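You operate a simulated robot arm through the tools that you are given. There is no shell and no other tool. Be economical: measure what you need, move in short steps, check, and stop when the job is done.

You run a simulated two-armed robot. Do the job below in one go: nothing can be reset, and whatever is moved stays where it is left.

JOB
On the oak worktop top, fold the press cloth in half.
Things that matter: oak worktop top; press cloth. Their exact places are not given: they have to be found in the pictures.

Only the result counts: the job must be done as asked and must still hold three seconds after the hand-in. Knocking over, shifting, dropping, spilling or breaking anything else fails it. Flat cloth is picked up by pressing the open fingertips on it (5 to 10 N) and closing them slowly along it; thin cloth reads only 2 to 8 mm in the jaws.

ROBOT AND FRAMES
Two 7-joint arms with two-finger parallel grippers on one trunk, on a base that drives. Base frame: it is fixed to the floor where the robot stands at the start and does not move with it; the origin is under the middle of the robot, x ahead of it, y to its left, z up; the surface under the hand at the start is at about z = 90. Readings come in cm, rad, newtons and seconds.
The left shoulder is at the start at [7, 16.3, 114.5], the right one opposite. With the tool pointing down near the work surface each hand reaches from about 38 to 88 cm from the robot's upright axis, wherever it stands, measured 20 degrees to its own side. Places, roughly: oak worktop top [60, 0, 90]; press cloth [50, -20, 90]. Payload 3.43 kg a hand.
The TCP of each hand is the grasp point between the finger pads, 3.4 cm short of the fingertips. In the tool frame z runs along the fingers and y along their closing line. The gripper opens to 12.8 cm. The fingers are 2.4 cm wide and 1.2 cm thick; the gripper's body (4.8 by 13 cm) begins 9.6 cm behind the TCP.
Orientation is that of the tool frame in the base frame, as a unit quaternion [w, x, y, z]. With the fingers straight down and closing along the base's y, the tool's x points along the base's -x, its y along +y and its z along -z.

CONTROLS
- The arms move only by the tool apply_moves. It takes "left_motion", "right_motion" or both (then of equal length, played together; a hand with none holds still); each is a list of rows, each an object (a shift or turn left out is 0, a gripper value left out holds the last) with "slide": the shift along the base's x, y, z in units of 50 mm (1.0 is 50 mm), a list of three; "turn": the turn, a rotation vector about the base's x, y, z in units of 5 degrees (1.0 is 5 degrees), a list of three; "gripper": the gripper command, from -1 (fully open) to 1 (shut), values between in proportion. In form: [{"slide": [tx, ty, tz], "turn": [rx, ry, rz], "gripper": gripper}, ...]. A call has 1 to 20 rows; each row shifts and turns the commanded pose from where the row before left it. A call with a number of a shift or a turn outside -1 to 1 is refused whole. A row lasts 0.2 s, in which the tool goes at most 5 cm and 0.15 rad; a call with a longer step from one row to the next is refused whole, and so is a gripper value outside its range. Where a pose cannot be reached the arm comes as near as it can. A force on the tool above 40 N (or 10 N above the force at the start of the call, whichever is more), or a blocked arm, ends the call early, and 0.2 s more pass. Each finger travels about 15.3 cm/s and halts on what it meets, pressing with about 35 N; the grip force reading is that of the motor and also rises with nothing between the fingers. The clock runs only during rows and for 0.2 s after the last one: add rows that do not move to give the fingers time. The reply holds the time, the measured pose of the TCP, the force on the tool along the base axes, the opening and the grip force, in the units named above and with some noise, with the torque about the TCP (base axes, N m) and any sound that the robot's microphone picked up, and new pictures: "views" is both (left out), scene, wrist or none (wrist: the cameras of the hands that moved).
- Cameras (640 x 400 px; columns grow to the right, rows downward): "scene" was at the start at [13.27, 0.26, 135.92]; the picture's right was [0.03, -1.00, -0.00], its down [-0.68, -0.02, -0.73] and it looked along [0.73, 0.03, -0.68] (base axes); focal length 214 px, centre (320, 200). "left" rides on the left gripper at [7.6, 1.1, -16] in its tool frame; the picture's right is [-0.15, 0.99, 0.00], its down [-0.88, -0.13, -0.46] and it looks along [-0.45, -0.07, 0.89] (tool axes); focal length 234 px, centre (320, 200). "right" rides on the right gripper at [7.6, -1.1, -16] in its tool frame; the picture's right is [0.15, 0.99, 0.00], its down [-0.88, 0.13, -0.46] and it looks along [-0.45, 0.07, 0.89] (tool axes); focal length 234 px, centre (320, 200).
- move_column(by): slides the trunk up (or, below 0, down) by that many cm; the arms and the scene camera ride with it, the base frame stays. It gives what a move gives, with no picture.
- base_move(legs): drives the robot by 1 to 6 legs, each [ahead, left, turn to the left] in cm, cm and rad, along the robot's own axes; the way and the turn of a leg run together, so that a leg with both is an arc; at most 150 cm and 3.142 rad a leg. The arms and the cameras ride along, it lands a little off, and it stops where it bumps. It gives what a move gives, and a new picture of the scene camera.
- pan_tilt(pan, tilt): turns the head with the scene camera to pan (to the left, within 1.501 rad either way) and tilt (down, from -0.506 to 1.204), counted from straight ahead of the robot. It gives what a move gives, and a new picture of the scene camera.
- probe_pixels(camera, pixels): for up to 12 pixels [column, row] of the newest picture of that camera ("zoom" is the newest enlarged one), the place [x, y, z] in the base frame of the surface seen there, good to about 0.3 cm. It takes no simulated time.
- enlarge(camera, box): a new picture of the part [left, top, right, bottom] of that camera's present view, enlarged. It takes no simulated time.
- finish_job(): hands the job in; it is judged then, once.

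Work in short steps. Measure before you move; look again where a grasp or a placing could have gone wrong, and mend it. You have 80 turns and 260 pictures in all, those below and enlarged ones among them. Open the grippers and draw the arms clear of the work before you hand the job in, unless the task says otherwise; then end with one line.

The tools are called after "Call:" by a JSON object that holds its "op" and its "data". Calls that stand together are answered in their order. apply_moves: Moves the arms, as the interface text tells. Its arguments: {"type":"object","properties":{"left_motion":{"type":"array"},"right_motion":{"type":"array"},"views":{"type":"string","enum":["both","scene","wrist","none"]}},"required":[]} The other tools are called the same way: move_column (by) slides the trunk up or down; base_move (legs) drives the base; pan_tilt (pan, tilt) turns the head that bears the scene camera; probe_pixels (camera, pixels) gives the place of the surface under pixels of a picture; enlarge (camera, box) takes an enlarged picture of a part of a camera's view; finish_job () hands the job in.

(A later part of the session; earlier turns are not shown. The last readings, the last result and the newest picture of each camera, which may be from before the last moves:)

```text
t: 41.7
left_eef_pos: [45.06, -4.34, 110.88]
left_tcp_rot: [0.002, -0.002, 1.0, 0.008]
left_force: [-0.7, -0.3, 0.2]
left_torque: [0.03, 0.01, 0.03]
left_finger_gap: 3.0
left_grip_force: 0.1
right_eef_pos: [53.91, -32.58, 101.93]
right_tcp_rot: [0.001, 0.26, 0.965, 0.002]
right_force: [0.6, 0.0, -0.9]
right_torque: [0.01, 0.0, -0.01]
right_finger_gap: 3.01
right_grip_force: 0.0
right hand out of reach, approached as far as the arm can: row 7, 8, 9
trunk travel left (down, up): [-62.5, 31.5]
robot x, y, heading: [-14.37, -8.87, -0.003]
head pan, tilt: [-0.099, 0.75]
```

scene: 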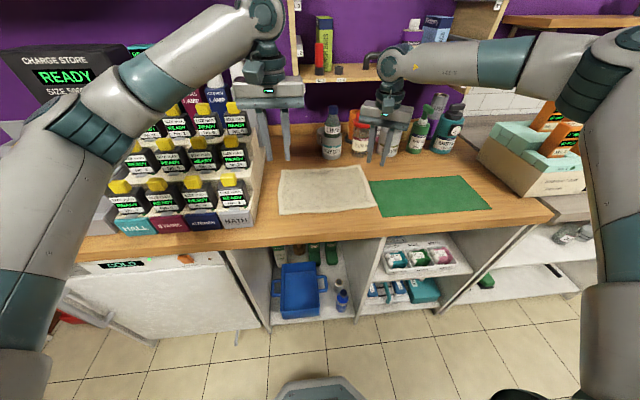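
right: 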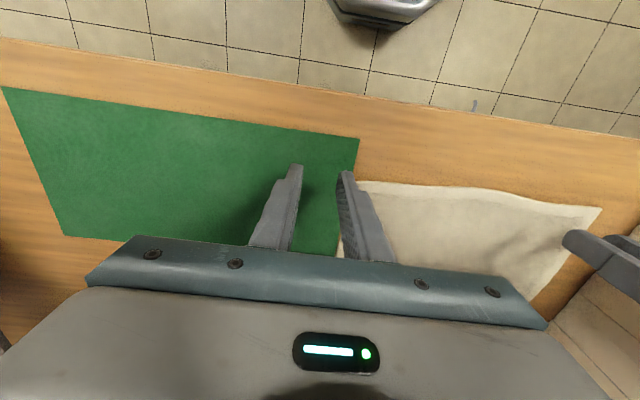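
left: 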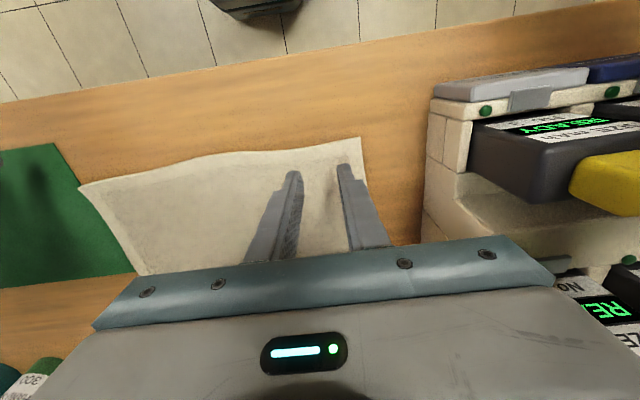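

Still limited, so it is a shoulder/elbow limit. Raising the trunk changes the arm slope (and lifts the forearms clear of the batteries): I undo the yaw, raise 20 cm and then test the right arm again.

Call:
{"op": "apply_moves", "data": {"right_motion": [{"slide": [-0.4, -0.2, 0], "turn": [0, 0, 1]}, {"slide": [-0.4, -0.2, 0], "turn": [0, 0, 1]}, {"slide": [-0.4, -0.2, 0], "turn": [0, 0, 1]}, {"slide": [-0.4, -0.2, 0], "turn": [0, 0, 1]}, {"turn": [0, 0, 1]}, {"turn": [0, 0, 1]}, {}], "views": "none"}}

Call:
{"op": "move_column", "data": {"by": 20}}

Call:
{"op": "apply_moves", "data": {"right_motion": [{"slide": [0, 0, -0.7]}, {"slide": [0, 0, -0.7]}, {"slide": [0, 0, -0.7]}, {"slide": [0, 0, -0.7]}, {"slide": [0, 0, -0.7]}, {"slide": [0, 0, -0.7]}, {"slide": [0, 0, -0.5]}, {"slide": [0, 0.5, 0]}, {"slide": [0, 0.5, 0]}, {"slide": [0, 0.5, 0]}, {"slide": [0.5, 0, 0]}, {"slide": [0.5, 0, 0]}, {"slide": [0.5, 0, 0]}, {}], "views": "scene"}}

```text
t: 43.3
left_eef_pos: [45.06, -4.4, 111.02]
left_tcp_rot: [0.002, -0.001, 1.0, 0.007]
left_force: [0.8, 0.0, -0.5]
left_torque: [0.02, -0.04, 0.0]
left_finger_gap: 2.99
left_grip_force: 0.1
right_eef_pos: [46.13, -36.71, 101.81]
right_tcp_rot: [0.0, 0.002, 1.0, 0.002]
right_force: [0.3, -0.1, 0.0]
right_torque: [0.0, -0.02, -0.05]
right_finger_gap: 3.0
right_grip_force: 0.0
trunk travel left (down, up): [-62.5, 31.5]
robot x, y, heading: [-14.07, -9.03, -0.001]
head pan, tilt: [-0.099, 0.75]
```

```text
t: 45.5
left_eef_pos: [45.07, -4.4, 130.93]
left_tcp_rot: [0.001, -0.001, 1.0, 0.007]
left_force: [0.7, -0.3, 0.8]
left_torque: [-0.04, 0.0, -0.02]
left_finger_gap: 3.01
left_grip_force: 0.1
right_eef_pos: [46.19, -36.71, 121.89]
right_tcp_rot: [0.0, 0.002, 1.0, 0.001]
right_force: [-0.1, 0.6, 0.3]
right_torque: [0.02, 0.01, -0.05]
right_finger_gap: 3.0
right_grip_force: 0.1
trunk travel left (down, up): [-82.5, 11.5]
robot x, y, heading: [-13.87, -9.02, -0.006]
head pan, tilt: [-0.099, 0.75]
```

```text
t: 48.5
left_eef_pos: [45.17, -4.36, 130.82]
left_tcp_rot: [0.002, -0.001, 1.0, 0.007]
left_force: [-1.2, 0.3, 0.7]
left_torque: [0.01, -0.01, -0.02]
left_finger_gap: 3.01
left_grip_force: 0.0
right_eef_pos: [48.32, -35.17, 104.81]
right_tcp_rot: [0.0, 0.002, 1.0, 0.002]
right_force: [0.1, 0.6, -1.0]
right_torque: [0.01, 0.0, 0.02]
right_finger_gap: 3.01
right_grip_force: 0.1
right hand out of reach, approached as far as the arm can: row 7, 8, 9, 10, 11, 12, 13
trunk travel left (down, up): [-82.5, 11.5]
robot x, y, heading: [-13.85, -8.94, -0.0]
head pan, tilt: [-0.099, 0.75]
```

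scene: 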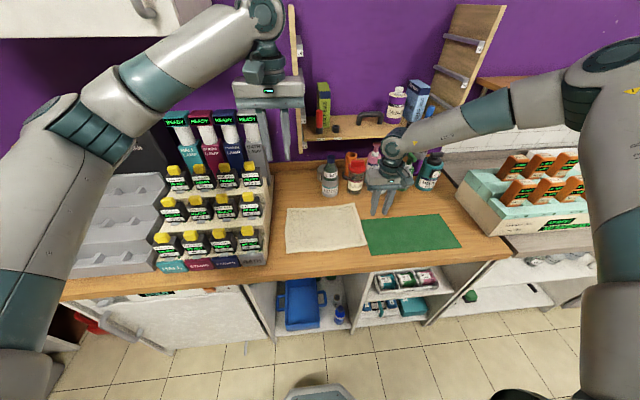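

Higher trunk makes it worse, so a lower one should help. I raise both hands, then lower the trunk 30 cm (10 below the start).

Call:
{"op": "apply_moves", "data": {"left_motion": [{"slide": [0, 0, 0.6]}, {"slide": [0, 0, 0.6]}, {"slide": [0, 0, 0.6]}, {"slide": [0, 0, 0.6]}, {"slide": [0, 0, 0.6]}, {"slide": [0, 0, 0.6]}, {}], "right_motion": [{"slide": [0, 0, 0.8]}, {"slide": [0, 0, 0.8]}, {"slide": [0, 0, 0.8]}, {"slide": [0, 0, 0.8]}, {"slide": [0, 0, 0.8]}, {"slide": [0, 0, 0.8]}, {}], "views": "none"}}

Call:
{"op": "move_column", "data": {"by": -30}}

Call:
{"op": "apply_moves", "data": {"right_motion": [{"slide": [0, 0.5, 0]}, {"slide": [0, 0.5, 0]}, {"slide": [0, 0.5, 0]}, {"slide": [0.5, 0, 0]}, {"slide": [0.5, 0, 0]}, {"slide": [0.5, 0, 0]}, {}], "views": "scene"}}

```text
t: 50.1
left_eef_pos: [45.08, -4.36, 148.76]
left_tcp_rot: [0.001, 0.0, 1.0, 0.007]
left_force: [0.1, 0.4, -1.2]
left_torque: [0.0, 0.04, -0.01]
left_finger_gap: 2.97
left_grip_force: 0.0
right_eef_pos: [48.6, -34.93, 128.87]
right_tcp_rot: [0.0, 0.002, 1.0, 0.001]
right_force: [-0.3, 0.6, 0.2]
right_torque: [-0.02, -0.02, -0.02]
right_finger_gap: 3.0
right_grip_force: 0.0
trunk travel left (down, up): [-82.5, 11.5]
robot x, y, heading: [-14.03, -8.66, -0.005]
head pan, tilt: [-0.099, 0.75]
```

```text
t: 53.1
left_eef_pos: [45.17, -4.37, 118.95]
left_tcp_rot: [0.001, -0.001, 1.0, 0.007]
left_force: [0.7, -0.1, -1.0]
left_torque: [0.0, 0.01, 0.02]
left_finger_gap: 2.99
left_grip_force: 0.1
right_eef_pos: [48.4, -35.16, 98.77]
right_tcp_rot: [0.001, 0.001, 1.0, 0.001]
right_force: [0.0, -0.2, 0.6]
right_torque: [0.0, 0.0, 0.0]
right_finger_gap: 3.0
right_grip_force: 0.0
trunk travel left (down, up): [-52.5, 41.5]
robot x, y, heading: [-14.42, -8.49, -0.002]
head pan, tilt: [-0.099, 0.75]
```

```text
t: 54.7
left_eef_pos: [45.04, -4.36, 118.87]
left_tcp_rot: [0.002, -0.001, 1.0, 0.007]
left_force: [-1.3, -0.1, -0.8]
left_torque: [-0.01, 0.01, 0.02]
left_finger_gap: 3.0
left_grip_force: 0.0
right_eef_pos: [52.56, -30.98, 98.32]
right_tcp_rot: [0.0, 0.001, 1.0, 0.001]
right_force: [-0.7, -0.7, 1.1]
right_torque: [-0.01, -0.03, 0.0]
right_finger_gap: 3.0
right_grip_force: 0.1
right hand out of reach, approached as far as the arm can: row 4, 5, 6
trunk travel left (down, up): [-52.5, 41.5]
robot x, y, heading: [-14.14, -8.68, 0.0]
head pan, tilt: [-0.099, 0.75]
```

scene: 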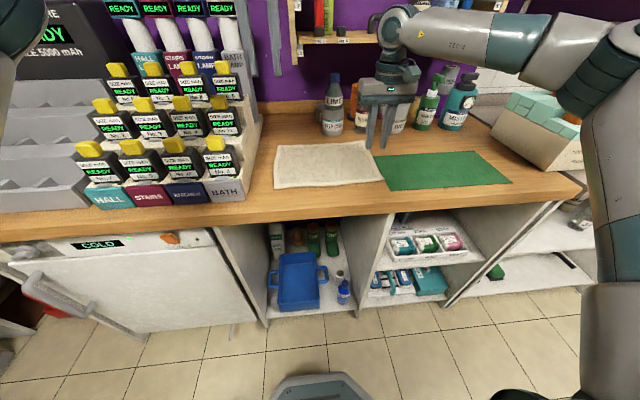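

The gain is small. Another option is to carry the cloth by driving the base forward while the hands hold their pose, so I check how much room there is ahead of the base.

Call:
{"op": "probe_pixels", "data": {"camera": "scene", "pixels": [[322, 376], [322, 385], [300, 380], [322, 340], [310, 318], [400, 310], [240, 335], [100, 330], [350, 230], [600, 290], [480, 300], [40, 280]]}}

```text
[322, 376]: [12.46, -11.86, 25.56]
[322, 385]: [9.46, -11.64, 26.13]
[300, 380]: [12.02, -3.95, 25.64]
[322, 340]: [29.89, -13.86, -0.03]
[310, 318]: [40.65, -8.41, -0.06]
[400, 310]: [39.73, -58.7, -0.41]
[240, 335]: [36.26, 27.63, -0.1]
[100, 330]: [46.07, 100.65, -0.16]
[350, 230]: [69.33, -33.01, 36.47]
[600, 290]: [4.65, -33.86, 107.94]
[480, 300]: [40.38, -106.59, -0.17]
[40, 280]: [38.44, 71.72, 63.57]
```

There's room (base front ~26.6 ahead of centre, cabinet at ~38), so the base can end at x≈7. I restore trunk height, retract the hands, and drive to the intended final base spot to check left forearm clearance over the batteries.

Call:
{"op": "move_column", "data": {"by": 10}}

Call:
{"op": "apply_moves", "data": {"left_motion": [{"slide": [-0.5, 0, 0]}, {"slide": [-0.5, 0, 0]}, {"slide": [-0.5, 0, 0]}, {}, {}, {}, {}], "right_motion": [{"slide": [-0.7, -0.3, 0.3]}, {"slide": [-0.7, -0.3, 0.3]}, {"slide": [-0.7, -0.3, 0.3]}, {"slide": [-0.7, 0, 0]}, {"slide": [-0.4, 0, 0]}, {}, {}], "views": "none"}}

Call:
{"op": "base_move", "data": {"legs": [[20.5, -4, 0]]}}

```text
t: 56.0
left_eef_pos: [45.2, -4.37, 128.81]
left_tcp_rot: [0.002, -0.001, 1.0, 0.007]
left_force: [0.0, -0.3, 0.6]
left_torque: [-0.03, -0.01, -0.01]
left_finger_gap: 2.99
left_grip_force: 0.0
right_eef_pos: [52.58, -30.85, 108.34]
right_tcp_rot: [0.001, 0.002, 1.0, 0.002]
right_force: [0.4, -0.2, -0.1]
right_torque: [0.0, 0.0, -0.02]
right_finger_gap: 3.03
right_grip_force: 0.1
trunk travel left (down, up): [-62.5, 31.5]
robot x, y, heading: [-13.99, -8.73, -0.003]
head pan, tilt: [-0.099, 0.75]
```

```text
t: 57.6
left_eef_pos: [37.62, -4.36, 128.84]
left_tcp_rot: [0.001, -0.001, 1.0, 0.007]
left_force: [-0.2, -1.0, 0.5]
left_torque: [-0.03, 0.03, 0.0]
left_finger_gap: 3.01
left_grip_force: 0.0
right_eef_pos: [36.5, -35.28, 112.92]
right_tcp_rot: [0.001, 0.001, 1.0, 0.002]
right_force: [0.5, 0.3, -0.4]
right_torque: [0.01, 0.0, 0.04]
right_finger_gap: 3.03
right_grip_force: 0.0
trunk travel left (down, up): [-62.5, 31.5]
robot x, y, heading: [-14.21, -8.82, -0.001]
head pan, tilt: [-0.099, 0.75]
```

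```text
t: 59.3
left_eef_pos: [57.91, -8.46, 129.04]
left_tcp_rot: [0.002, -0.001, 1.0, 0.007]
left_force: [0.0, -0.1, 0.2]
left_torque: [-0.02, 0.01, 0.01]
left_finger_gap: 3.02
left_grip_force: 0.0
right_eef_pos: [56.98, -39.37, 112.9]
right_tcp_rot: [0.0, 0.002, 1.0, 0.002]
right_force: [-0.8, 0.8, 0.2]
right_torque: [0.0, -0.01, 0.01]
right_finger_gap: 3.02
right_grip_force: 0.1
trunk travel left (down, up): [-62.5, 31.5]
robot x, y, heading: [6.06, -12.67, 0.002]
head pan, tilt: [-0.099, 0.75]
```

scene: 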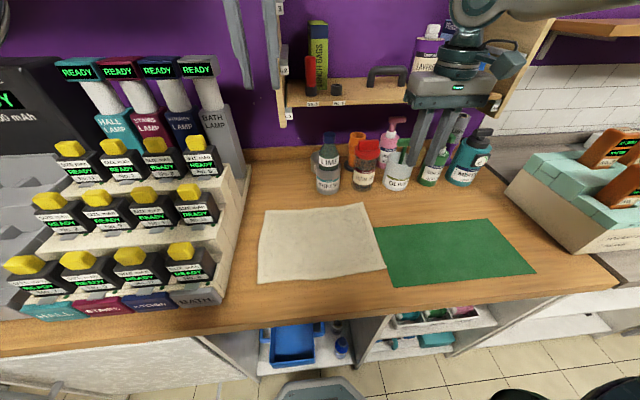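

Base reached (6.1,-12.7). I bring the hands hovering above their final spots (left kept at z≈112) to check reach and clearance, and pan left.

Call:
{"op": "apply_moves", "data": {"left_motion": [{"slide": [0.3, 0.15, -0.55]}, {"slide": [0.3, 0.15, -0.55]}, {"slide": [0.3, 0.15, -0.55]}, {"slide": [0.1, 0, -0.55]}, {"slide": [0, 0, -0.55]}, {"slide": [0, 0, -0.55]}, {}], "right_motion": [{"slide": [0.2, 0.3, -0.4]}, {"slide": [0.2, 0.3, -0.4]}, {"slide": [0.2, 0.3, -0.4]}, {"slide": [0.2, 0.4, -0.4]}, {"slide": [0.2, 0.4, -0.4]}, {"slide": [0.1, 0.4, -0.4]}, {}], "views": "none"}}

Call:
{"op": "pan_tilt", "data": {"pan": 0.4, "tilt": 0.7}}

```text
t: 60.9
left_eef_pos: [63.0, -6.05, 112.61]
left_tcp_rot: [0.003, -0.002, 1.0, 0.007]
left_force: [0.2, -0.6, 0.3]
left_torque: [0.03, -0.03, 0.0]
left_finger_gap: 2.99
left_grip_force: 0.2
right_eef_pos: [62.49, -28.86, 100.97]
right_tcp_rot: [0.002, 0.003, 1.0, 0.001]
right_force: [0.1, -0.2, 0.5]
right_torque: [0.01, -0.02, 0.02]
right_finger_gap: 2.99
right_grip_force: 0.1
trunk travel left (down, up): [-62.5, 31.5]
robot x, y, heading: [6.52, -12.9, 0.001]
head pan, tilt: [-0.099, 0.75]
```

```text
t: 61.8
left_eef_pos: [63.01, -6.19, 112.44]
left_tcp_rot: [0.001, 0.0, 1.0, 0.007]
left_force: [0.1, 0.2, 0.4]
left_torque: [0.02, 0.01, -0.01]
left_finger_gap: 3.0
left_grip_force: 0.0
right_eef_pos: [62.45, -28.93, 100.96]
right_tcp_rot: [0.001, 0.001, 1.0, 0.002]
right_force: [0.4, 0.3, 0.5]
right_torque: [-0.01, -0.01, 0.01]
right_finger_gap: 3.01
right_grip_force: 0.1
trunk travel left (down, up): [-62.5, 31.5]
robot x, y, heading: [6.24, -12.95, -0.003]
head pan, tilt: [0.4, 0.7]
```

scene: 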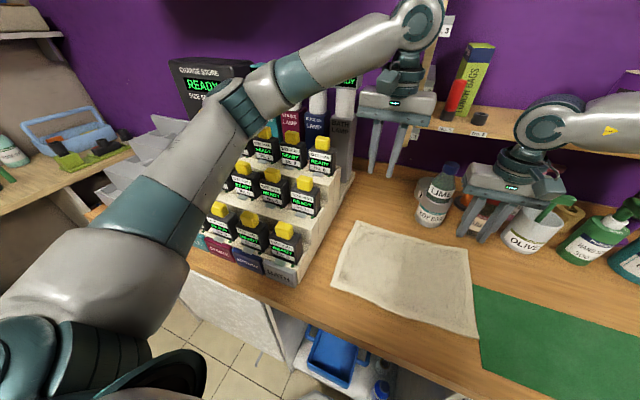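

The right hand reaches its final spot with this base. I probe the left forearm's surface to find its height over the batteries.

Call:
{"op": "probe_pixels", "data": {"camera": "scene", "pixels": [[270, 108], [310, 92], [350, 72], [390, 48], [245, 130], [300, 70], [420, 20], [400, 62], [318, 140], [350, 100], [345, 130], [200, 180]]}}

```text
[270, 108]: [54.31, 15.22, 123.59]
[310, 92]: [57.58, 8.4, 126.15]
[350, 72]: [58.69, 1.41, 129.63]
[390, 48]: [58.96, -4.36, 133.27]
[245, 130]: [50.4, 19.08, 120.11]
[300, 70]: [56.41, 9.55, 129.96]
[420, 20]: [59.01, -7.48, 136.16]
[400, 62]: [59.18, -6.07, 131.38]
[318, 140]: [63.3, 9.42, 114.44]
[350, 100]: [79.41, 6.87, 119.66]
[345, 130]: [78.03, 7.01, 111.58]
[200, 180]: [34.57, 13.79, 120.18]
```

Forearm's lower edge is ~126 at y=8 with the elbow lower than the wrist. I raise the trunk 8 cm to lift the elbow, then lower the hands stepwise (left to ~103) and re-probe.

Call:
{"op": "move_column", "data": {"by": 8}}

Call:
{"op": "apply_moves", "data": {"left_motion": [{"slide": [0, 0, -0.6]}, {"slide": [0, 0, -0.6]}, {"slide": [0, 0, -0.6]}, {"slide": [0, 0, -0.6]}, {"slide": [0, 0, -0.6]}, {"slide": [0, 0, -0.5]}, {}], "right_motion": [{"slide": [0, 0, -0.5]}, {"slide": [0, 0, -0.5]}, {"slide": [0, 0, -0.5]}, {"slide": [0, 0, -0.5]}, {"slide": [0, 0, -0.5]}, {}, {}], "views": "scene"}}

```text
t: 63.0
left_eef_pos: [63.08, -6.07, 120.45]
left_tcp_rot: [0.002, -0.001, 1.0, 0.007]
left_force: [-0.3, 1.1, 0.3]
left_torque: [0.04, 0.0, 0.0]
left_finger_gap: 2.98
left_grip_force: 0.1
right_eef_pos: [62.77, -28.92, 108.88]
right_tcp_rot: [0.001, 0.002, 1.0, 0.002]
right_force: [0.4, 1.1, 0.0]
right_torque: [0.06, 0.0, 0.0]
right_finger_gap: 3.0
right_grip_force: 0.2
trunk travel left (down, up): [-70.5, 23.5]
robot x, y, heading: [6.33, -12.74, -0.001]
head pan, tilt: [0.4, 0.7]
```

```text
t: 64.6
left_eef_pos: [62.96, -6.22, 102.99]
left_tcp_rot: [0.002, 0.0, 1.0, 0.007]
left_force: [-0.1, -0.3, -0.7]
left_torque: [-0.02, -0.01, -0.01]
left_finger_gap: 3.03
left_grip_force: 0.0
right_eef_pos: [61.55, -30.76, 97.33]
right_tcp_rot: [0.001, 0.002, 1.0, 0.002]
right_force: [-0.1, -0.3, 1.1]
right_torque: [-0.01, -0.01, 0.0]
right_finger_gap: 3.0
right_grip_force: 0.0
right hand out of reach, approached as far as the arm can: row 3, 4, 5
trunk travel left (down, up): [-70.5, 23.5]
robot x, y, heading: [6.56, -12.46, -0.002]
head pan, tilt: [0.4, 0.7]
```

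scene: 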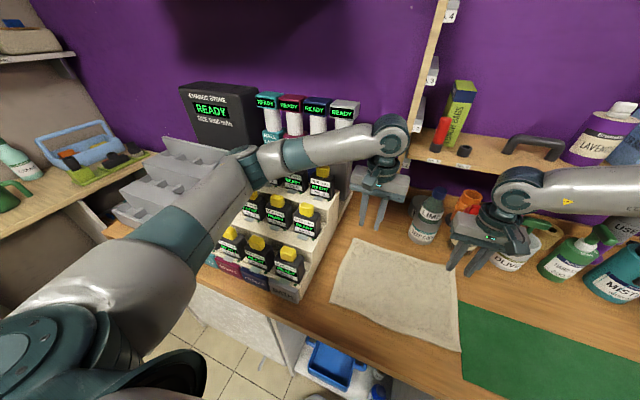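

Probing the left forearm's lower edge again at TCP z 103.

Call:
{"op": "probe_pixels", "data": {"camera": "scene", "pixels": [[272, 176], [290, 170], [310, 165], [330, 160], [350, 157], [250, 180], [320, 175], [300, 180], [270, 210], [330, 185], [395, 165], [240, 190]]}}

```text
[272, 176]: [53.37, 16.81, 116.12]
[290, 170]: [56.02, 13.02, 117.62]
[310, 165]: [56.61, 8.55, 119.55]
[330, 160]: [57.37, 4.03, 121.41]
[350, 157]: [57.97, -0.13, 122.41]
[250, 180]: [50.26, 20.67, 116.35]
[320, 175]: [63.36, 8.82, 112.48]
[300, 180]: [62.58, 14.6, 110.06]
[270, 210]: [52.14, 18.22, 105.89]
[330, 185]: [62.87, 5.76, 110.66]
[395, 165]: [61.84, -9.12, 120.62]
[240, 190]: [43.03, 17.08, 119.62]
```

Left hand should not go below TCP z≈99 over the far edge with this base; I can finish its corner after the right hand is released by re-siting the base. Now raise the hands, reset trunk height, and back the base to the grasping position.

Call:
{"op": "apply_moves", "data": {"left_motion": [{"slide": [-0.2, 0, 0.7]}, {"slide": [-0.2, 0, 0.7]}, {"slide": [-0.2, 0, 0.4]}, {}], "right_motion": [{"slide": [-0.2, 0, 0.7]}, {"slide": [-0.2, 0, 0.7]}, {"slide": [-0.2, 0, 0.7]}, {}], "views": "none"}}

Call:
{"op": "move_column", "data": {"by": -8}}

Call:
{"op": "base_move", "data": {"legs": [[-12.4, 0, 0]]}}

Call:
{"op": "pan_tilt", "data": {"pan": 0.0, "tilt": 0.8}}

```text
t: 65.6
left_eef_pos: [60.05, -6.26, 111.99]
left_tcp_rot: [0.002, -0.001, 1.0, 0.007]
left_force: [-0.1, -0.8, 0.1]
left_torque: [-0.03, -0.02, 0.01]
left_finger_gap: 3.02
left_grip_force: 0.1
right_eef_pos: [58.71, -30.77, 107.77]
right_tcp_rot: [0.001, 0.001, 1.0, 0.001]
right_force: [-0.1, -0.3, -0.2]
right_torque: [0.0, 0.02, 0.01]
right_finger_gap: 3.01
right_grip_force: 0.1
trunk travel left (down, up): [-70.5, 23.5]
robot x, y, heading: [6.35, -13.14, -0.006]
head pan, tilt: [0.4, 0.7]
```

```text
t: 66.8
left_eef_pos: [59.0, -6.61, 106.57]
left_tcp_rot: [0.025, -0.001, 1.0, 0.01]
left_force: [0.0, 0.1, 0.3]
left_torque: [-0.04, -0.03, 0.0]
left_finger_gap: 2.99
left_grip_force: 0.0
right_eef_pos: [57.56, -31.18, 100.7]
right_tcp_rot: [0.008, 0.001, 1.0, 0.004]
right_force: [0.3, 0.1, -0.1]
right_torque: [-0.02, 0.02, 0.01]
right_finger_gap: 3.01
right_grip_force: 0.1
trunk travel left (down, up): [-62.5, 31.5]
robot x, y, heading: [6.25, -12.54, 0.001]
head pan, tilt: [0.4, 0.7]
```

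```text
t: 68.0
left_eef_pos: [47.62, -6.04, 103.83]
left_tcp_rot: [0.0, -0.001, 1.0, 0.006]
left_force: [0.4, 0.7, 0.3]
left_torque: [-0.03, 0.02, 0.01]
left_finger_gap: 3.0
left_grip_force: 0.1
right_eef_pos: [46.44, -30.53, 99.54]
right_tcp_rot: [0.0, 0.002, 1.0, 0.001]
right_force: [-0.3, -0.3, -0.4]
right_torque: [-0.01, 0.02, -0.02]
right_finger_gap: 3.03
right_grip_force: 0.0
trunk travel left (down, up): [-62.5, 31.5]
robot x, y, heading: [-6.15, -12.88, 0.001]
head pan, tilt: [0.4, 0.7]
```

scene: 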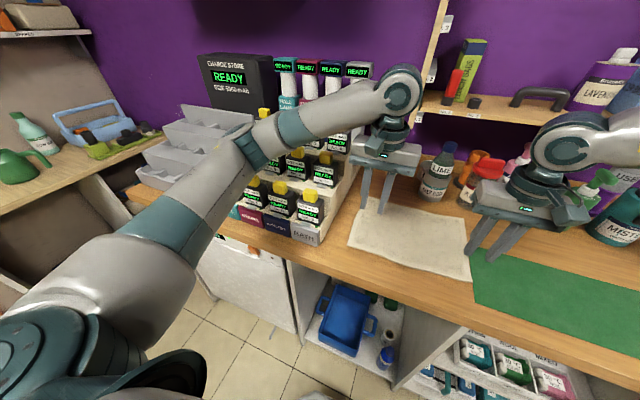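

```text
t: 68.9
left_eef_pos: [47.58, -6.2, 103.89]
left_tcp_rot: [0.001, -0.001, 1.0, 0.007]
left_force: [0.2, -0.7, -0.3]
left_torque: [0.02, -0.02, -0.01]
left_finger_gap: 3.01
left_grip_force: 0.1
right_eef_pos: [46.36, -30.74, 99.73]
right_tcp_rot: [0.0, 0.002, 1.0, 0.002]
right_force: [0.2, -0.7, -0.4]
right_torque: [-0.01, 0.04, 0.01]
right_finger_gap: 3.02
right_grip_force: 0.1
trunk travel left (down, up): [-62.5, 31.5]
robot x, y, heading: [-6.15, -12.86, -0.003]
head pan, tilt: [0.0, 0.799]
```

scene: 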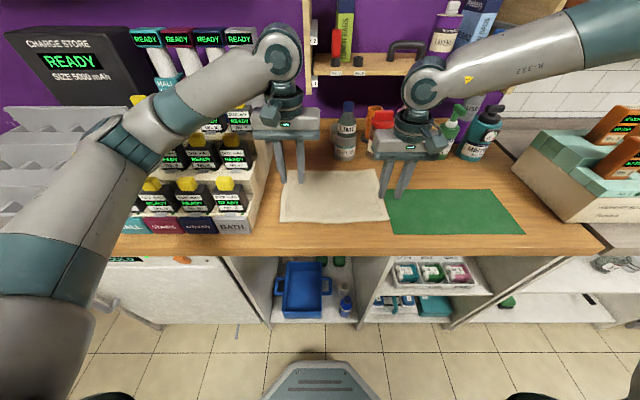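

Now both hands go to just above the near corners (tips ~1.2 cm above cloth).

Call:
{"op": "apply_moves", "data": {"left_motion": [{"slide": [-0.26, 0.03, -0.5]}, {"slide": [-0.26, 0, -0.5]}, {"slide": [0, 0, -0.4]}, {"slide": [0, 0, -0.38]}, {}], "right_motion": [{"slide": [-0.08, 0.19, 0]}, {"slide": [-0.07, 0.19, -0.3]}, {"slide": [0, 0, -0.3]}, {"slide": [0, 0, -0.35]}, {}]}}

```text
t: 70.3
left_eef_pos: [45.12, -7.07, 98.09]
left_tcp_rot: [0.036, -0.002, 0.999, 0.013]
left_force: [-0.1, -1.7, 0.4]
left_torque: [0.18, -0.02, 0.04]
left_finger_gap: 3.01
left_grip_force: 0.1
right_eef_pos: [44.81, -29.63, 95.19]
right_tcp_rot: [0.005, 0.002, 1.0, 0.007]
right_force: [-1.2, -1.2, 0.1]
right_torque: [-0.02, 0.01, 0.04]
right_finger_gap: 3.01
right_grip_force: 0.0
trunk travel left (down, up): [-62.5, 31.5]
robot x, y, heading: [-6.02, -12.7, -0.004]
head pan, tilt: [0.0, 0.799]
stopped in row 5 (left hand): the arm was blocked; the commanded pose is now the measured one
```

scene: 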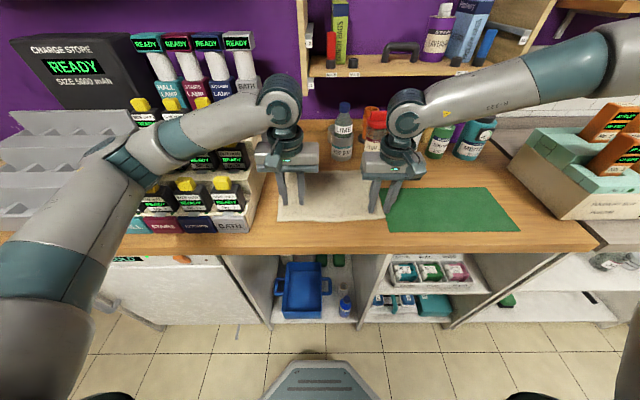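
right: 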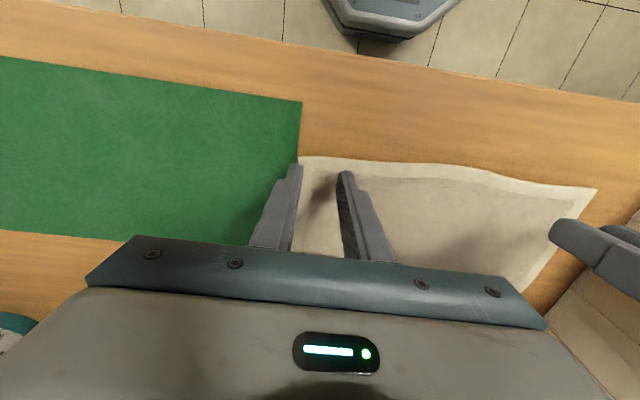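
left: 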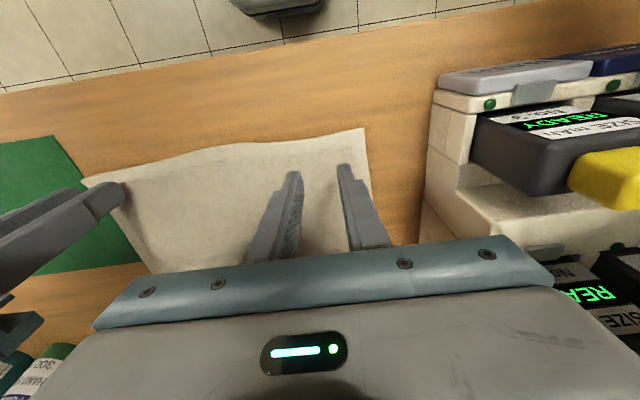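

The left arm was blocked, which means its forearm likely touched a battery cap. I raise both hands straight up at once and inspect the batteries.

Call:
{"op": "apply_moves", "data": {"left_motion": [{"slide": [0, 0, 0.4]}, {"slide": [0, 0, 0.6]}, {"slide": [0, 0, 0.7]}, {"slide": [0, 0, 0.7]}, {"slide": [0, 0, 0.7]}, {"slide": [0, 0, 0.7]}, {}], "right_motion": [{"slide": [0, 0, 0.4]}, {"slide": [0, 0, 0.6]}, {"slide": [0, 0, 0.6]}, {}, {}, {}, {}], "views": "none"}}

Call:
{"op": "pan_tilt", "data": {"pan": 0.5, "tilt": 0.8}}

Call:
{"op": "enlarge", "data": {"camera": "scene", "box": [160, 80, 400, 280]}}

```text
t: 71.9
left_eef_pos: [45.71, -5.83, 115.51]
left_tcp_rot: [0.018, -0.003, 1.0, 0.007]
left_force: [0.8, 0.1, -0.5]
left_torque: [-0.02, 0.0, 0.01]
left_finger_gap: 3.02
left_grip_force: 0.0
right_eef_pos: [45.56, -28.52, 103.11]
right_tcp_rot: [0.001, 0.001, 1.0, 0.002]
right_force: [-0.3, 0.1, 0.9]
right_torque: [0.01, 0.01, -0.01]
right_finger_gap: 3.0
right_grip_force: 0.1
trunk travel left (down, up): [-62.5, 31.5]
robot x, y, heading: [-6.1, -12.77, -0.001]
head pan, tilt: [0.0, 0.799]
```

```text
t: 72.8
left_eef_pos: [45.65, -5.97, 115.5]
left_tcp_rot: [0.019, -0.002, 1.0, 0.006]
left_force: [0.2, -0.1, 0.2]
left_torque: [0.01, 0.01, -0.02]
left_finger_gap: 3.01
left_grip_force: 0.1
right_eef_pos: [45.57, -28.65, 103.03]
right_tcp_rot: [0.001, 0.001, 1.0, 0.002]
right_force: [0.3, -0.2, 0.5]
right_torque: [-0.02, -0.01, 0.02]
right_finger_gap: 3.02
right_grip_force: 0.1
trunk travel left (down, up): [-62.5, 31.5]
robot x, y, heading: [-5.8, -13.12, -0.003]
head pan, tilt: [0.499, 0.799]
```

scene: 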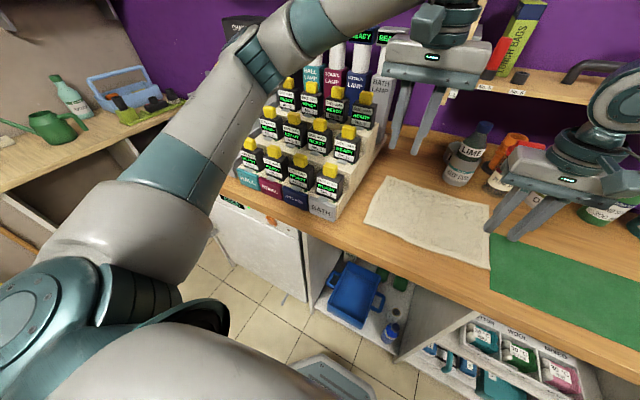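

```text
2.00 times, centred on (280, 180) of scene
```

zoom: 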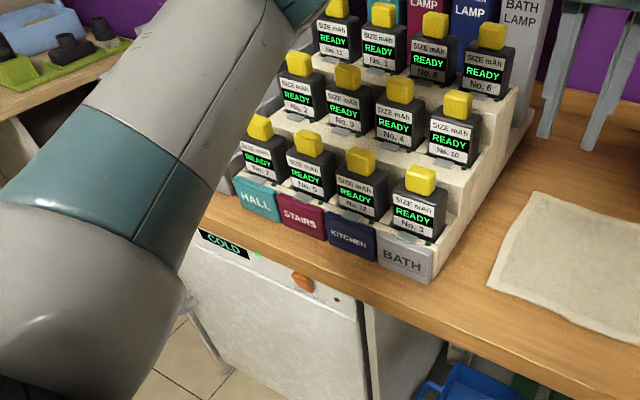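

Batteries are all upright and lit. Both hands at once isn't feasible from one base spot, so I will fold with the left arm alone from a base spot further right, where its forearm stays off the batteries: left corner first, then right corner, then straighten.

Call:
{"op": "base_move", "data": {"legs": [[-8, -16, 0]]}}

Call:
{"op": "apply_moves", "data": {"left_motion": [{"slide": [0.3, 0.5, 0]}, {"slide": [0.3, 0.55, 0]}, {"slide": [0.3, 0.55, 0]}, {"slide": [0.3, 0.55, 0]}, {"slide": [0.2, 0.5, 0]}, {"slide": [0, 0.5, 0]}, {"slide": [0, 0, -0.6]}, {"slide": [0, 0, -0.6]}, {"slide": [0, 0, -0.6]}, {"slide": [0, 0, -0.6]}, {"slide": [0, 0, -0.6]}, {"slide": [0, 0, -0.6]}, {}], "right_motion": [{"slide": [0, -0.4, 0.4]}, {"slide": [0, -0.4, 0.4]}, {"slide": [0, -0.4, 0.4]}, {"slide": [0, -0.4, 0.4]}, {}, {}, {}, {}, {}, {}, {}, {}, {}], "views": "none"}}

Call:
{"op": "pan_tilt", "data": {"pan": 0.4, "tilt": 0.75}}

```text
t: 74.3
left_eef_pos: [37.76, -21.88, 115.58]
left_tcp_rot: [0.02, -0.003, 1.0, 0.007]
left_force: [-0.9, -0.9, 0.1]
left_torque: [-0.01, -0.01, -0.03]
left_finger_gap: 3.01
left_grip_force: 0.1
right_eef_pos: [37.67, -44.62, 102.92]
right_tcp_rot: [0.001, 0.0, 1.0, 0.001]
right_force: [0.7, -1.0, 0.0]
right_torque: [0.0, 0.0, -0.01]
right_finger_gap: 3.03
right_grip_force: 0.1
trunk travel left (down, up): [-62.5, 31.5]
robot x, y, heading: [-14.05, -28.85, -0.001]
head pan, tilt: [0.499, 0.799]
```

scene: 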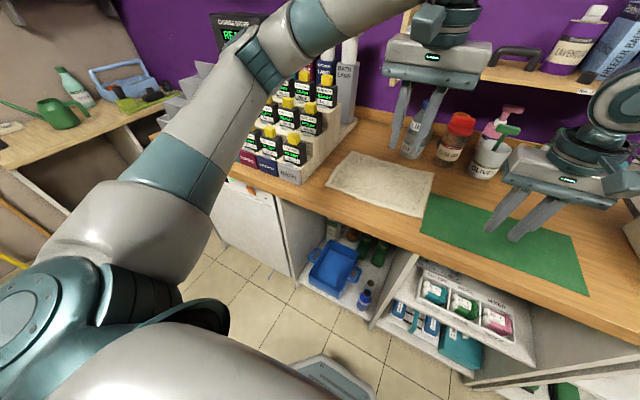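

```text
t: 77.1
left_eef_pos: [44.6, -6.18, 97.6]
left_tcp_rot: [0.02, -0.003, 1.0, 0.008]
left_force: [-0.5, -0.5, -0.4]
left_torque: [0.0, 0.0, 0.01]
left_finger_gap: 3.01
left_grip_force: 0.0
right_eef_pos: [37.56, -52.69, 110.91]
right_tcp_rot: [0.001, 0.0, 1.0, 0.002]
right_force: [-0.2, -0.3, -1.0]
right_torque: [0.0, -0.01, 0.01]
right_finger_gap: 3.04
right_grip_force: 0.0
trunk travel left (down, up): [-62.5, 31.5]
robot x, y, heading: [-14.24, -28.86, 0.003]
head pan, tilt: [0.499, 0.799]
```

```text
t: 77.8
left_eef_pos: [44.58, -6.21, 97.61]
left_tcp_rot: [0.02, -0.004, 1.0, 0.007]
left_force: [-0.8, 0.1, 0.0]
left_torque: [-0.02, 0.01, -0.02]
left_finger_gap: 2.99
left_grip_force: 0.2
right_eef_pos: [37.59, -52.5, 111.1]
right_tcp_rot: [0.0, 0.0, 1.0, 0.001]
right_force: [0.4, 0.7, 0.1]
right_torque: [0.0, 0.04, 0.01]
right_finger_gap: 2.98
right_grip_force: 0.1
trunk travel left (down, up): [-62.5, 31.5]
robot x, y, heading: [-14.3, -28.66, -0.004]
head pan, tilt: [0.4, 0.75]
```

scene: 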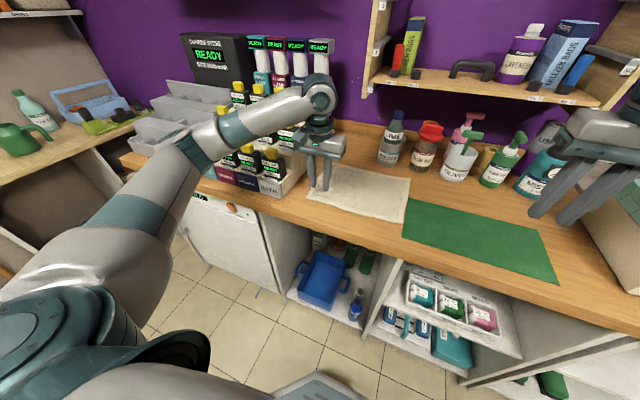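

The elbow still hangs to the left; I probe its height above the front row.

Call:
{"op": "probe_pixels", "data": {"camera": "scene", "pixels": [[215, 155], [235, 140], [255, 132], [275, 122], [295, 113], [200, 165], [247, 150], [270, 153], [245, 120], [205, 135], [282, 140], [180, 180]]}}

```text
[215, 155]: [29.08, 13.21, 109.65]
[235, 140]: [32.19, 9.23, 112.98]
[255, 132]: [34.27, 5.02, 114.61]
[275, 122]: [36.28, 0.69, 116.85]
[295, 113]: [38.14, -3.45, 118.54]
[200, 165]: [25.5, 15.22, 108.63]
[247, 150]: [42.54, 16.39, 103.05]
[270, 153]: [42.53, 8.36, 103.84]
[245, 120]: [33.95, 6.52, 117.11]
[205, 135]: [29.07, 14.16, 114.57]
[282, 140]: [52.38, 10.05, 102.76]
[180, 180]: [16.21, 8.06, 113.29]
```

The forearm is in front of the batteries (x<40 at that side), so it's safe to go down. I lower to near contact.

Call:
{"op": "apply_moves", "data": {"left_motion": [{"slide": [0.06, 0.2, -0.2]}, {"slide": [0, 0, -0.2]}, {"slide": [0, 0, -0.2]}, {"slide": [0, 0, -0.08]}, {}], "views": "wrist"}}

```text
t: 79.0
left_eef_pos: [44.86, -5.27, 94.2]
left_tcp_rot: [0.019, -0.003, 1.0, 0.007]
left_force: [1.0, 0.3, -0.6]
left_torque: [0.0, 0.03, -0.02]
left_finger_gap: 3.0
left_grip_force: 0.0
right_eef_pos: [37.52, -52.55, 110.89]
right_tcp_rot: [0.001, 0.0, 1.0, 0.001]
right_force: [0.8, 0.0, -1.1]
right_torque: [0.03, -0.03, 0.01]
right_finger_gap: 2.99
right_grip_force: 0.0
trunk travel left (down, up): [-62.5, 31.5]
robot x, y, heading: [-14.35, -29.03, -0.001]
head pan, tilt: [0.4, 0.75]
```

left: 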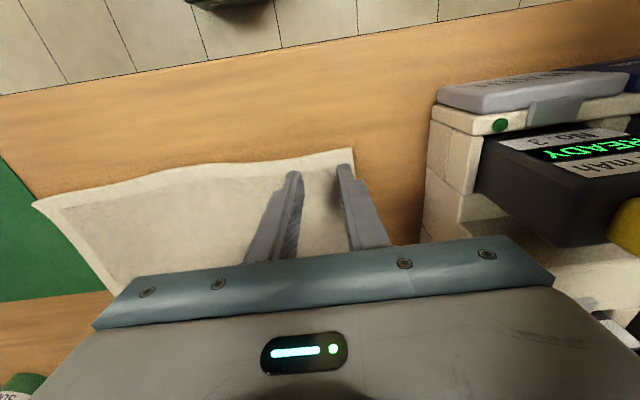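

Fingertips sit just above the near-left corner. Descend in 1–2 mm steps until 5–10 N.

Call:
{"op": "apply_moves", "data": {"left_motion": [{"slide": [0, 0, -0.04]}, {"slide": [0, 0, -0.03]}, {"slide": [0, 0, -0.03]}, {}], "views": "none"}}

```text
t: 80.0
left_eef_pos: [44.8, -5.22, 93.83]
left_tcp_rot: [0.02, -0.002, 1.0, 0.007]
left_force: [1.8, 0.6, 6.2]
left_torque: [-0.06, 0.01, -0.03]
left_finger_gap: 2.99
left_grip_force: 0.1
right_eef_pos: [37.61, -52.68, 111.0]
right_tcp_rot: [0.002, 0.0, 1.0, 0.002]
right_force: [0.1, -0.2, 0.1]
right_torque: [0.02, 0.01, -0.01]
right_finger_gap: 3.01
right_grip_force: 0.0
trunk travel left (down, up): [-62.5, 31.5]
robot x, y, heading: [-13.91, -29.0, -0.001]
head pan, tilt: [0.4, 0.75]
```

6 N of contact — right in range. Close slowly along the cloth.

Call:
{"op": "apply_moves", "data": {"left_motion": [{"gripper": 0.6}, {"gripper": 0.67}, {"gripper": 0.74}, {"gripper": 0.81}, {"gripper": 0.88}, {"gripper": 0.94}, {"gripper": 1}, {}, {}], "views": "wrist"}}

```text
t: 82.0
left_eef_pos: [44.87, -5.14, 93.7]
left_tcp_rot: [0.02, -0.003, 1.0, 0.007]
left_force: [0.1, 0.4, 7.9]
left_torque: [-0.05, 0.02, 0.01]
left_finger_gap: 0.38
left_grip_force: 35.4
right_eef_pos: [37.46, -52.72, 111.06]
right_tcp_rot: [0.001, 0.0, 1.0, 0.002]
right_force: [-0.1, 0.6, -0.4]
right_torque: [-0.01, -0.03, -0.01]
right_finger_gap: 3.0
right_grip_force: 0.1
trunk travel left (down, up): [-62.5, 31.5]
robot x, y, heading: [-14.04, -29.04, -0.002]
head pan, tilt: [0.4, 0.75]
```

left: 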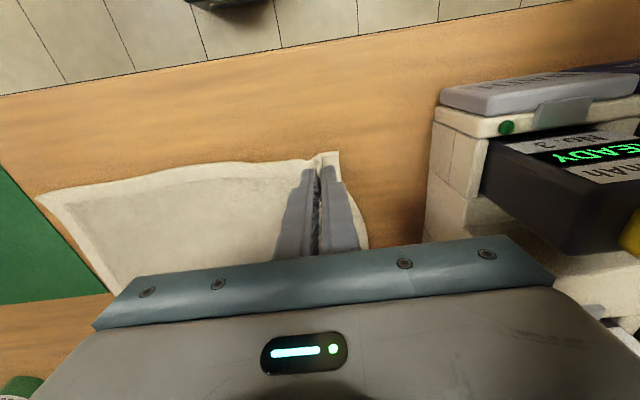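

Grip gap 0.38 cm: cloth held. Lift in an arc toward the far left (59,-10), stopping at height to check cloth and forearm.

Call:
{"op": "apply_moves", "data": {"left_motion": [{"slide": [0.05, 0, 0.3]}, {"slide": [0.15, -0.05, 0.35]}, {"slide": [0.25, -0.1, 0.35]}, {"slide": [0.3, -0.1, 0.35]}, {"slide": [0.35, -0.1, 0.3]}, {"slide": [0.35, -0.1, 0.1]}, {"slide": [0.35, -0.15, 0]}, {"slide": [0.35, -0.15, 0]}, {"slide": [0.35, -0.15, 0]}, {"slide": [0.3, -0.1, 0]}, {}]}}

```text
t: 84.4
left_eef_pos: [58.83, -10.15, 102.39]
left_tcp_rot: [0.019, -0.002, 1.0, 0.007]
left_force: [0.4, 1.0, -0.1]
left_torque: [-0.01, 0.02, -0.04]
left_finger_gap: 0.38
left_grip_force: 34.8
right_eef_pos: [37.69, -52.56, 111.05]
right_tcp_rot: [0.0, 0.0, 1.0, 0.002]
right_force: [0.4, -1.2, -0.1]
right_torque: [-0.03, -0.02, -0.01]
right_finger_gap: 3.01
right_grip_force: 0.1
trunk travel left (down, up): [-62.5, 31.5]
robot x, y, heading: [-13.78, -28.52, -0.0]
head pan, tilt: [0.4, 0.75]
```

scene: 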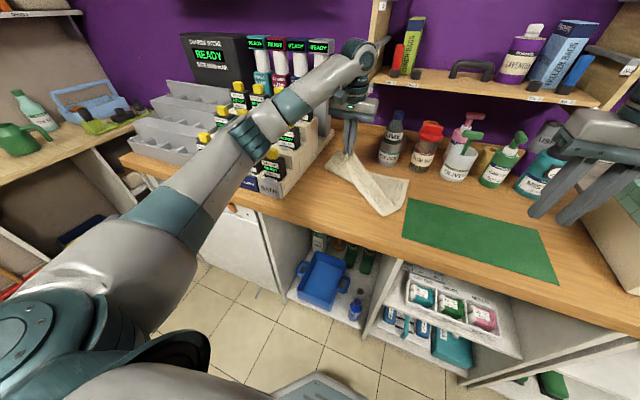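
left: 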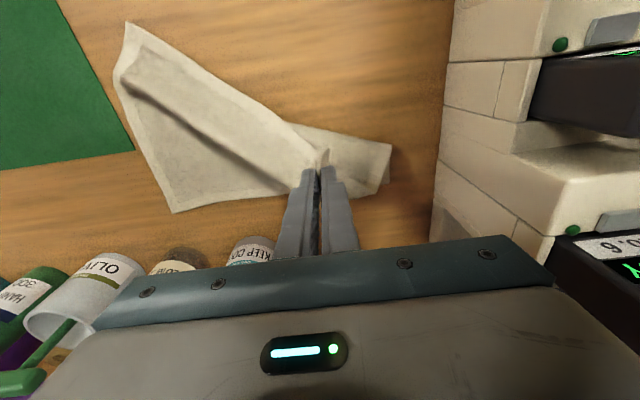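

The fold follows the diagonal as planned. Check elbow clearance before lowering.

Call:
{"op": "probe_pixels", "data": {"camera": "scene", "pixels": [[255, 155], [270, 142], [285, 130], [305, 113], [240, 165], [265, 170], [280, 155], [290, 140], [310, 120]]}}

```text
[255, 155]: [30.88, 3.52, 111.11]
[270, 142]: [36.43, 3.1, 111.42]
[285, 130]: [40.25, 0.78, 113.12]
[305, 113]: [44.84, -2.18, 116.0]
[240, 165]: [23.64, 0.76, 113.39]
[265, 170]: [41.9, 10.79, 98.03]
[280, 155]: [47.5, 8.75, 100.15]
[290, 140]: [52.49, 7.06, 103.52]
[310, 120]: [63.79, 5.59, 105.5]
```

The elbow side is close to battery No. 3. I shift the base 9 cm right (slackening the cloth only) and then bring the hand back left by the same amount.

Call:
{"op": "base_move", "data": {"legs": [[0, -9, 0]]}}

Call:
{"op": "apply_moves", "data": {"left_motion": [{"slide": [0, 0.36, 0]}, {"slide": [0, 0.36, 0]}, {"slide": [0, 0.36, 0]}, {"slide": [0, 0.36, 0]}, {"slide": [0, 0.36, 0]}, {}], "views": "scene"}}

```text
t: 85.5
left_eef_pos: [58.77, -19.21, 102.37]
left_tcp_rot: [0.019, -0.004, 1.0, 0.007]
left_force: [-0.2, 0.0, 0.5]
left_torque: [0.0, 0.01, -0.03]
left_finger_gap: 0.38
left_grip_force: 35.0
right_eef_pos: [37.64, -61.67, 111.11]
right_tcp_rot: [0.001, 0.0, 1.0, 0.002]
right_force: [0.3, -0.1, -0.7]
right_torque: [-0.01, 0.02, -0.04]
right_finger_gap: 2.99
right_grip_force: 0.1
trunk travel left (down, up): [-62.5, 31.5]
robot x, y, heading: [-14.15, -37.88, 0.002]
head pan, tilt: [0.4, 0.75]
```

scene: 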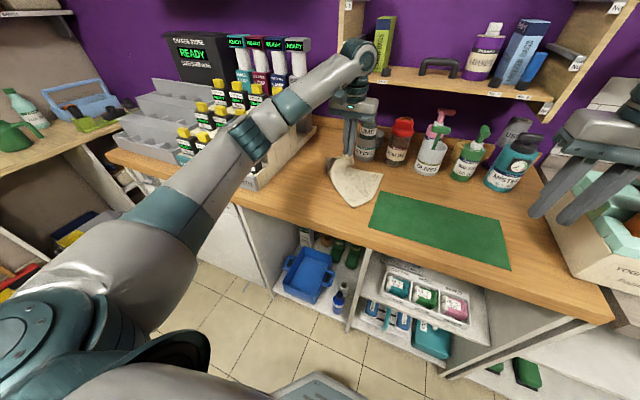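

```text
t: 86.9
left_eef_pos: [58.92, -10.27, 102.27]
left_tcp_rot: [0.019, -0.004, 1.0, 0.007]
left_force: [-0.5, 0.6, -0.5]
left_torque: [0.0, 0.04, -0.04]
left_finger_gap: 0.41
left_grip_force: 34.6
right_eef_pos: [37.62, -61.7, 111.02]
right_tcp_rot: [0.001, 0.0, 1.0, 0.002]
right_force: [0.8, 0.8, -0.5]
right_torque: [-0.06, 0.0, -0.04]
right_finger_gap: 3.03
right_grip_force: 0.0
trunk travel left (down, up): [-62.5, 31.5]
robot x, y, heading: [-14.24, -37.89, 0.001]
head pan, tilt: [0.4, 0.75]
```

scene: 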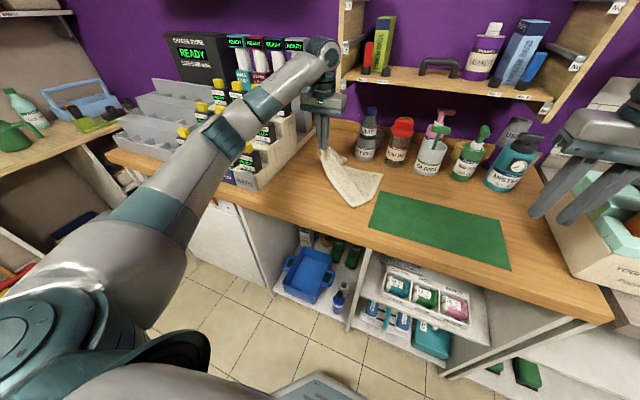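

Look closer at the cloth and probe elbow and cloth outline.

Call:
{"op": "enlarge", "data": {"camera": "left", "box": [0, 0, 640, 400]}}

Call:
{"op": "probe_pixels", "data": {"camera": "scene", "pixels": [[240, 130], [255, 120], [225, 145], [270, 105], [382, 172], [352, 207], [322, 152], [330, 175], [210, 155]]}}

```text
1.00 times, centred on (320, 200) of left (not enlarged: the box is as wide or as high as the picture)
```

zoom: 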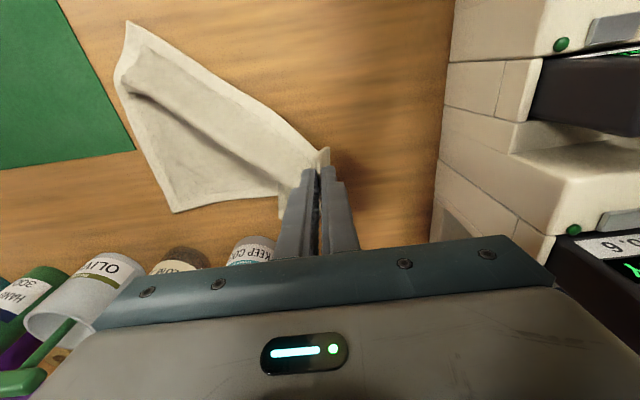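

```text
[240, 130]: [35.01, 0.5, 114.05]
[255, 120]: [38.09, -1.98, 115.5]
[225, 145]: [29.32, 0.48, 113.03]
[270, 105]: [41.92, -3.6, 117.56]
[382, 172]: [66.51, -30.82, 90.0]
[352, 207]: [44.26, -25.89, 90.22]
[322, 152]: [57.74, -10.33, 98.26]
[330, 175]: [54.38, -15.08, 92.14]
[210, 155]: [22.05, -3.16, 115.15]
```

The sideways excursion dragged the lower layer. I carry the corner back to its original place to unfold the cloth, then redo the fold from this better base spot.

Call:
{"op": "apply_moves", "data": {"left_motion": [{"slide": [-0.3, 0.1, 0]}, {"slide": [-0.4, 0.15, 0]}, {"slide": [-0.4, 0.15, 0]}, {"slide": [-0.4, 0.15, 0]}, {"slide": [-0.4, 0.15, -0.1]}, {"slide": [-0.4, 0.2, -0.3]}, {"slide": [-0.3, 0.1, -0.4]}, {"slide": [-0.1, 0.1, -0.4]}, {"slide": [0, 0, -0.35]}, {}]}}

```text
t: 89.1
left_eef_pos: [45.27, -4.65, 94.77]
left_tcp_rot: [0.019, -0.004, 1.0, 0.007]
left_force: [-0.5, -0.5, 0.4]
left_torque: [-0.03, 0.03, -0.03]
left_finger_gap: 0.41
left_grip_force: 35.4
right_eef_pos: [37.58, -61.61, 111.19]
right_tcp_rot: [0.001, 0.0, 1.0, 0.002]
right_force: [0.1, 0.4, -0.5]
right_torque: [-0.01, 0.01, 0.02]
right_finger_gap: 3.01
right_grip_force: 0.0
trunk travel left (down, up): [-62.5, 31.5]
robot x, y, heading: [-13.88, -37.74, 0.002]
head pan, tilt: [0.4, 0.75]
```

scene: 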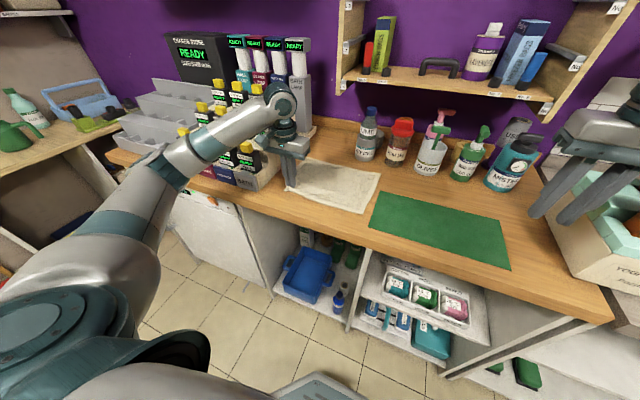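
left: 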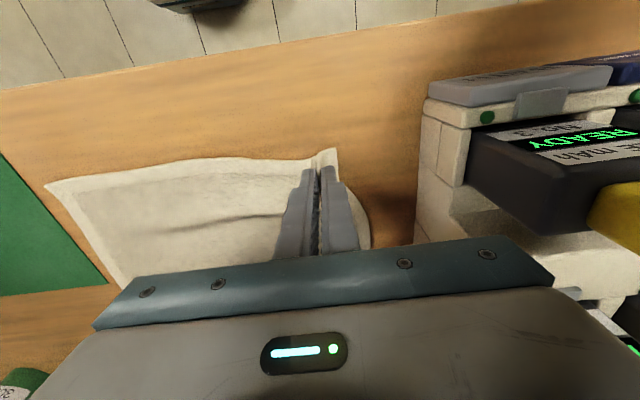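

Unfolded almost perfectly. Repeat the diagonal fold from this base spot, and this time lower the corner at (59,-10).

Call:
{"op": "apply_moves", "data": {"left_motion": [{"slide": [0.05, 0, 0.25]}, {"slide": [0.15, -0.05, 0.35]}, {"slide": [0.25, -0.1, 0.35]}, {"slide": [0.3, -0.1, 0.35]}, {"slide": [0.35, -0.12, 0.2]}, {"slide": [0.35, -0.12, 0]}, {"slide": [0.35, -0.15, 0]}, {"slide": [0.35, -0.15, -0.1]}, {"slide": [0.35, -0.15, -0.2]}, {"slide": [0.3, -0.15, -0.3]}, {"slide": [0, 0, -0.3]}, {"slide": [0, 0, -0.3]}, {"slide": [0, 0, -0.2]}, {}]}}

```text
t: 92.1
left_eef_pos: [59.38, -10.07, 95.21]
left_tcp_rot: [0.02, -0.004, 1.0, 0.007]
left_force: [0.0, -0.1, 1.7]
left_torque: [0.06, 0.02, -0.03]
left_finger_gap: 0.4
left_grip_force: 34.6
right_eef_pos: [37.54, -61.65, 111.14]
right_tcp_rot: [0.002, 0.0, 1.0, 0.002]
right_force: [0.8, -0.3, 0.1]
right_torque: [0.0, 0.0, 0.03]
right_finger_gap: 3.01
right_grip_force: 0.0
trunk travel left (down, up): [-62.5, 31.5]
robot x, y, heading: [-13.66, -37.75, 0.001]
head pan, tilt: [0.4, 0.75]
```

scene: 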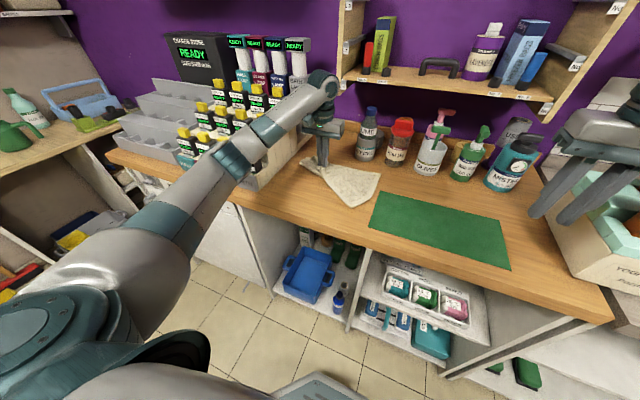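
left: 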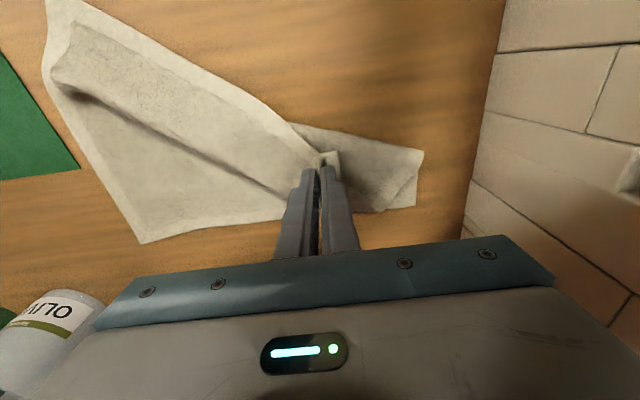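

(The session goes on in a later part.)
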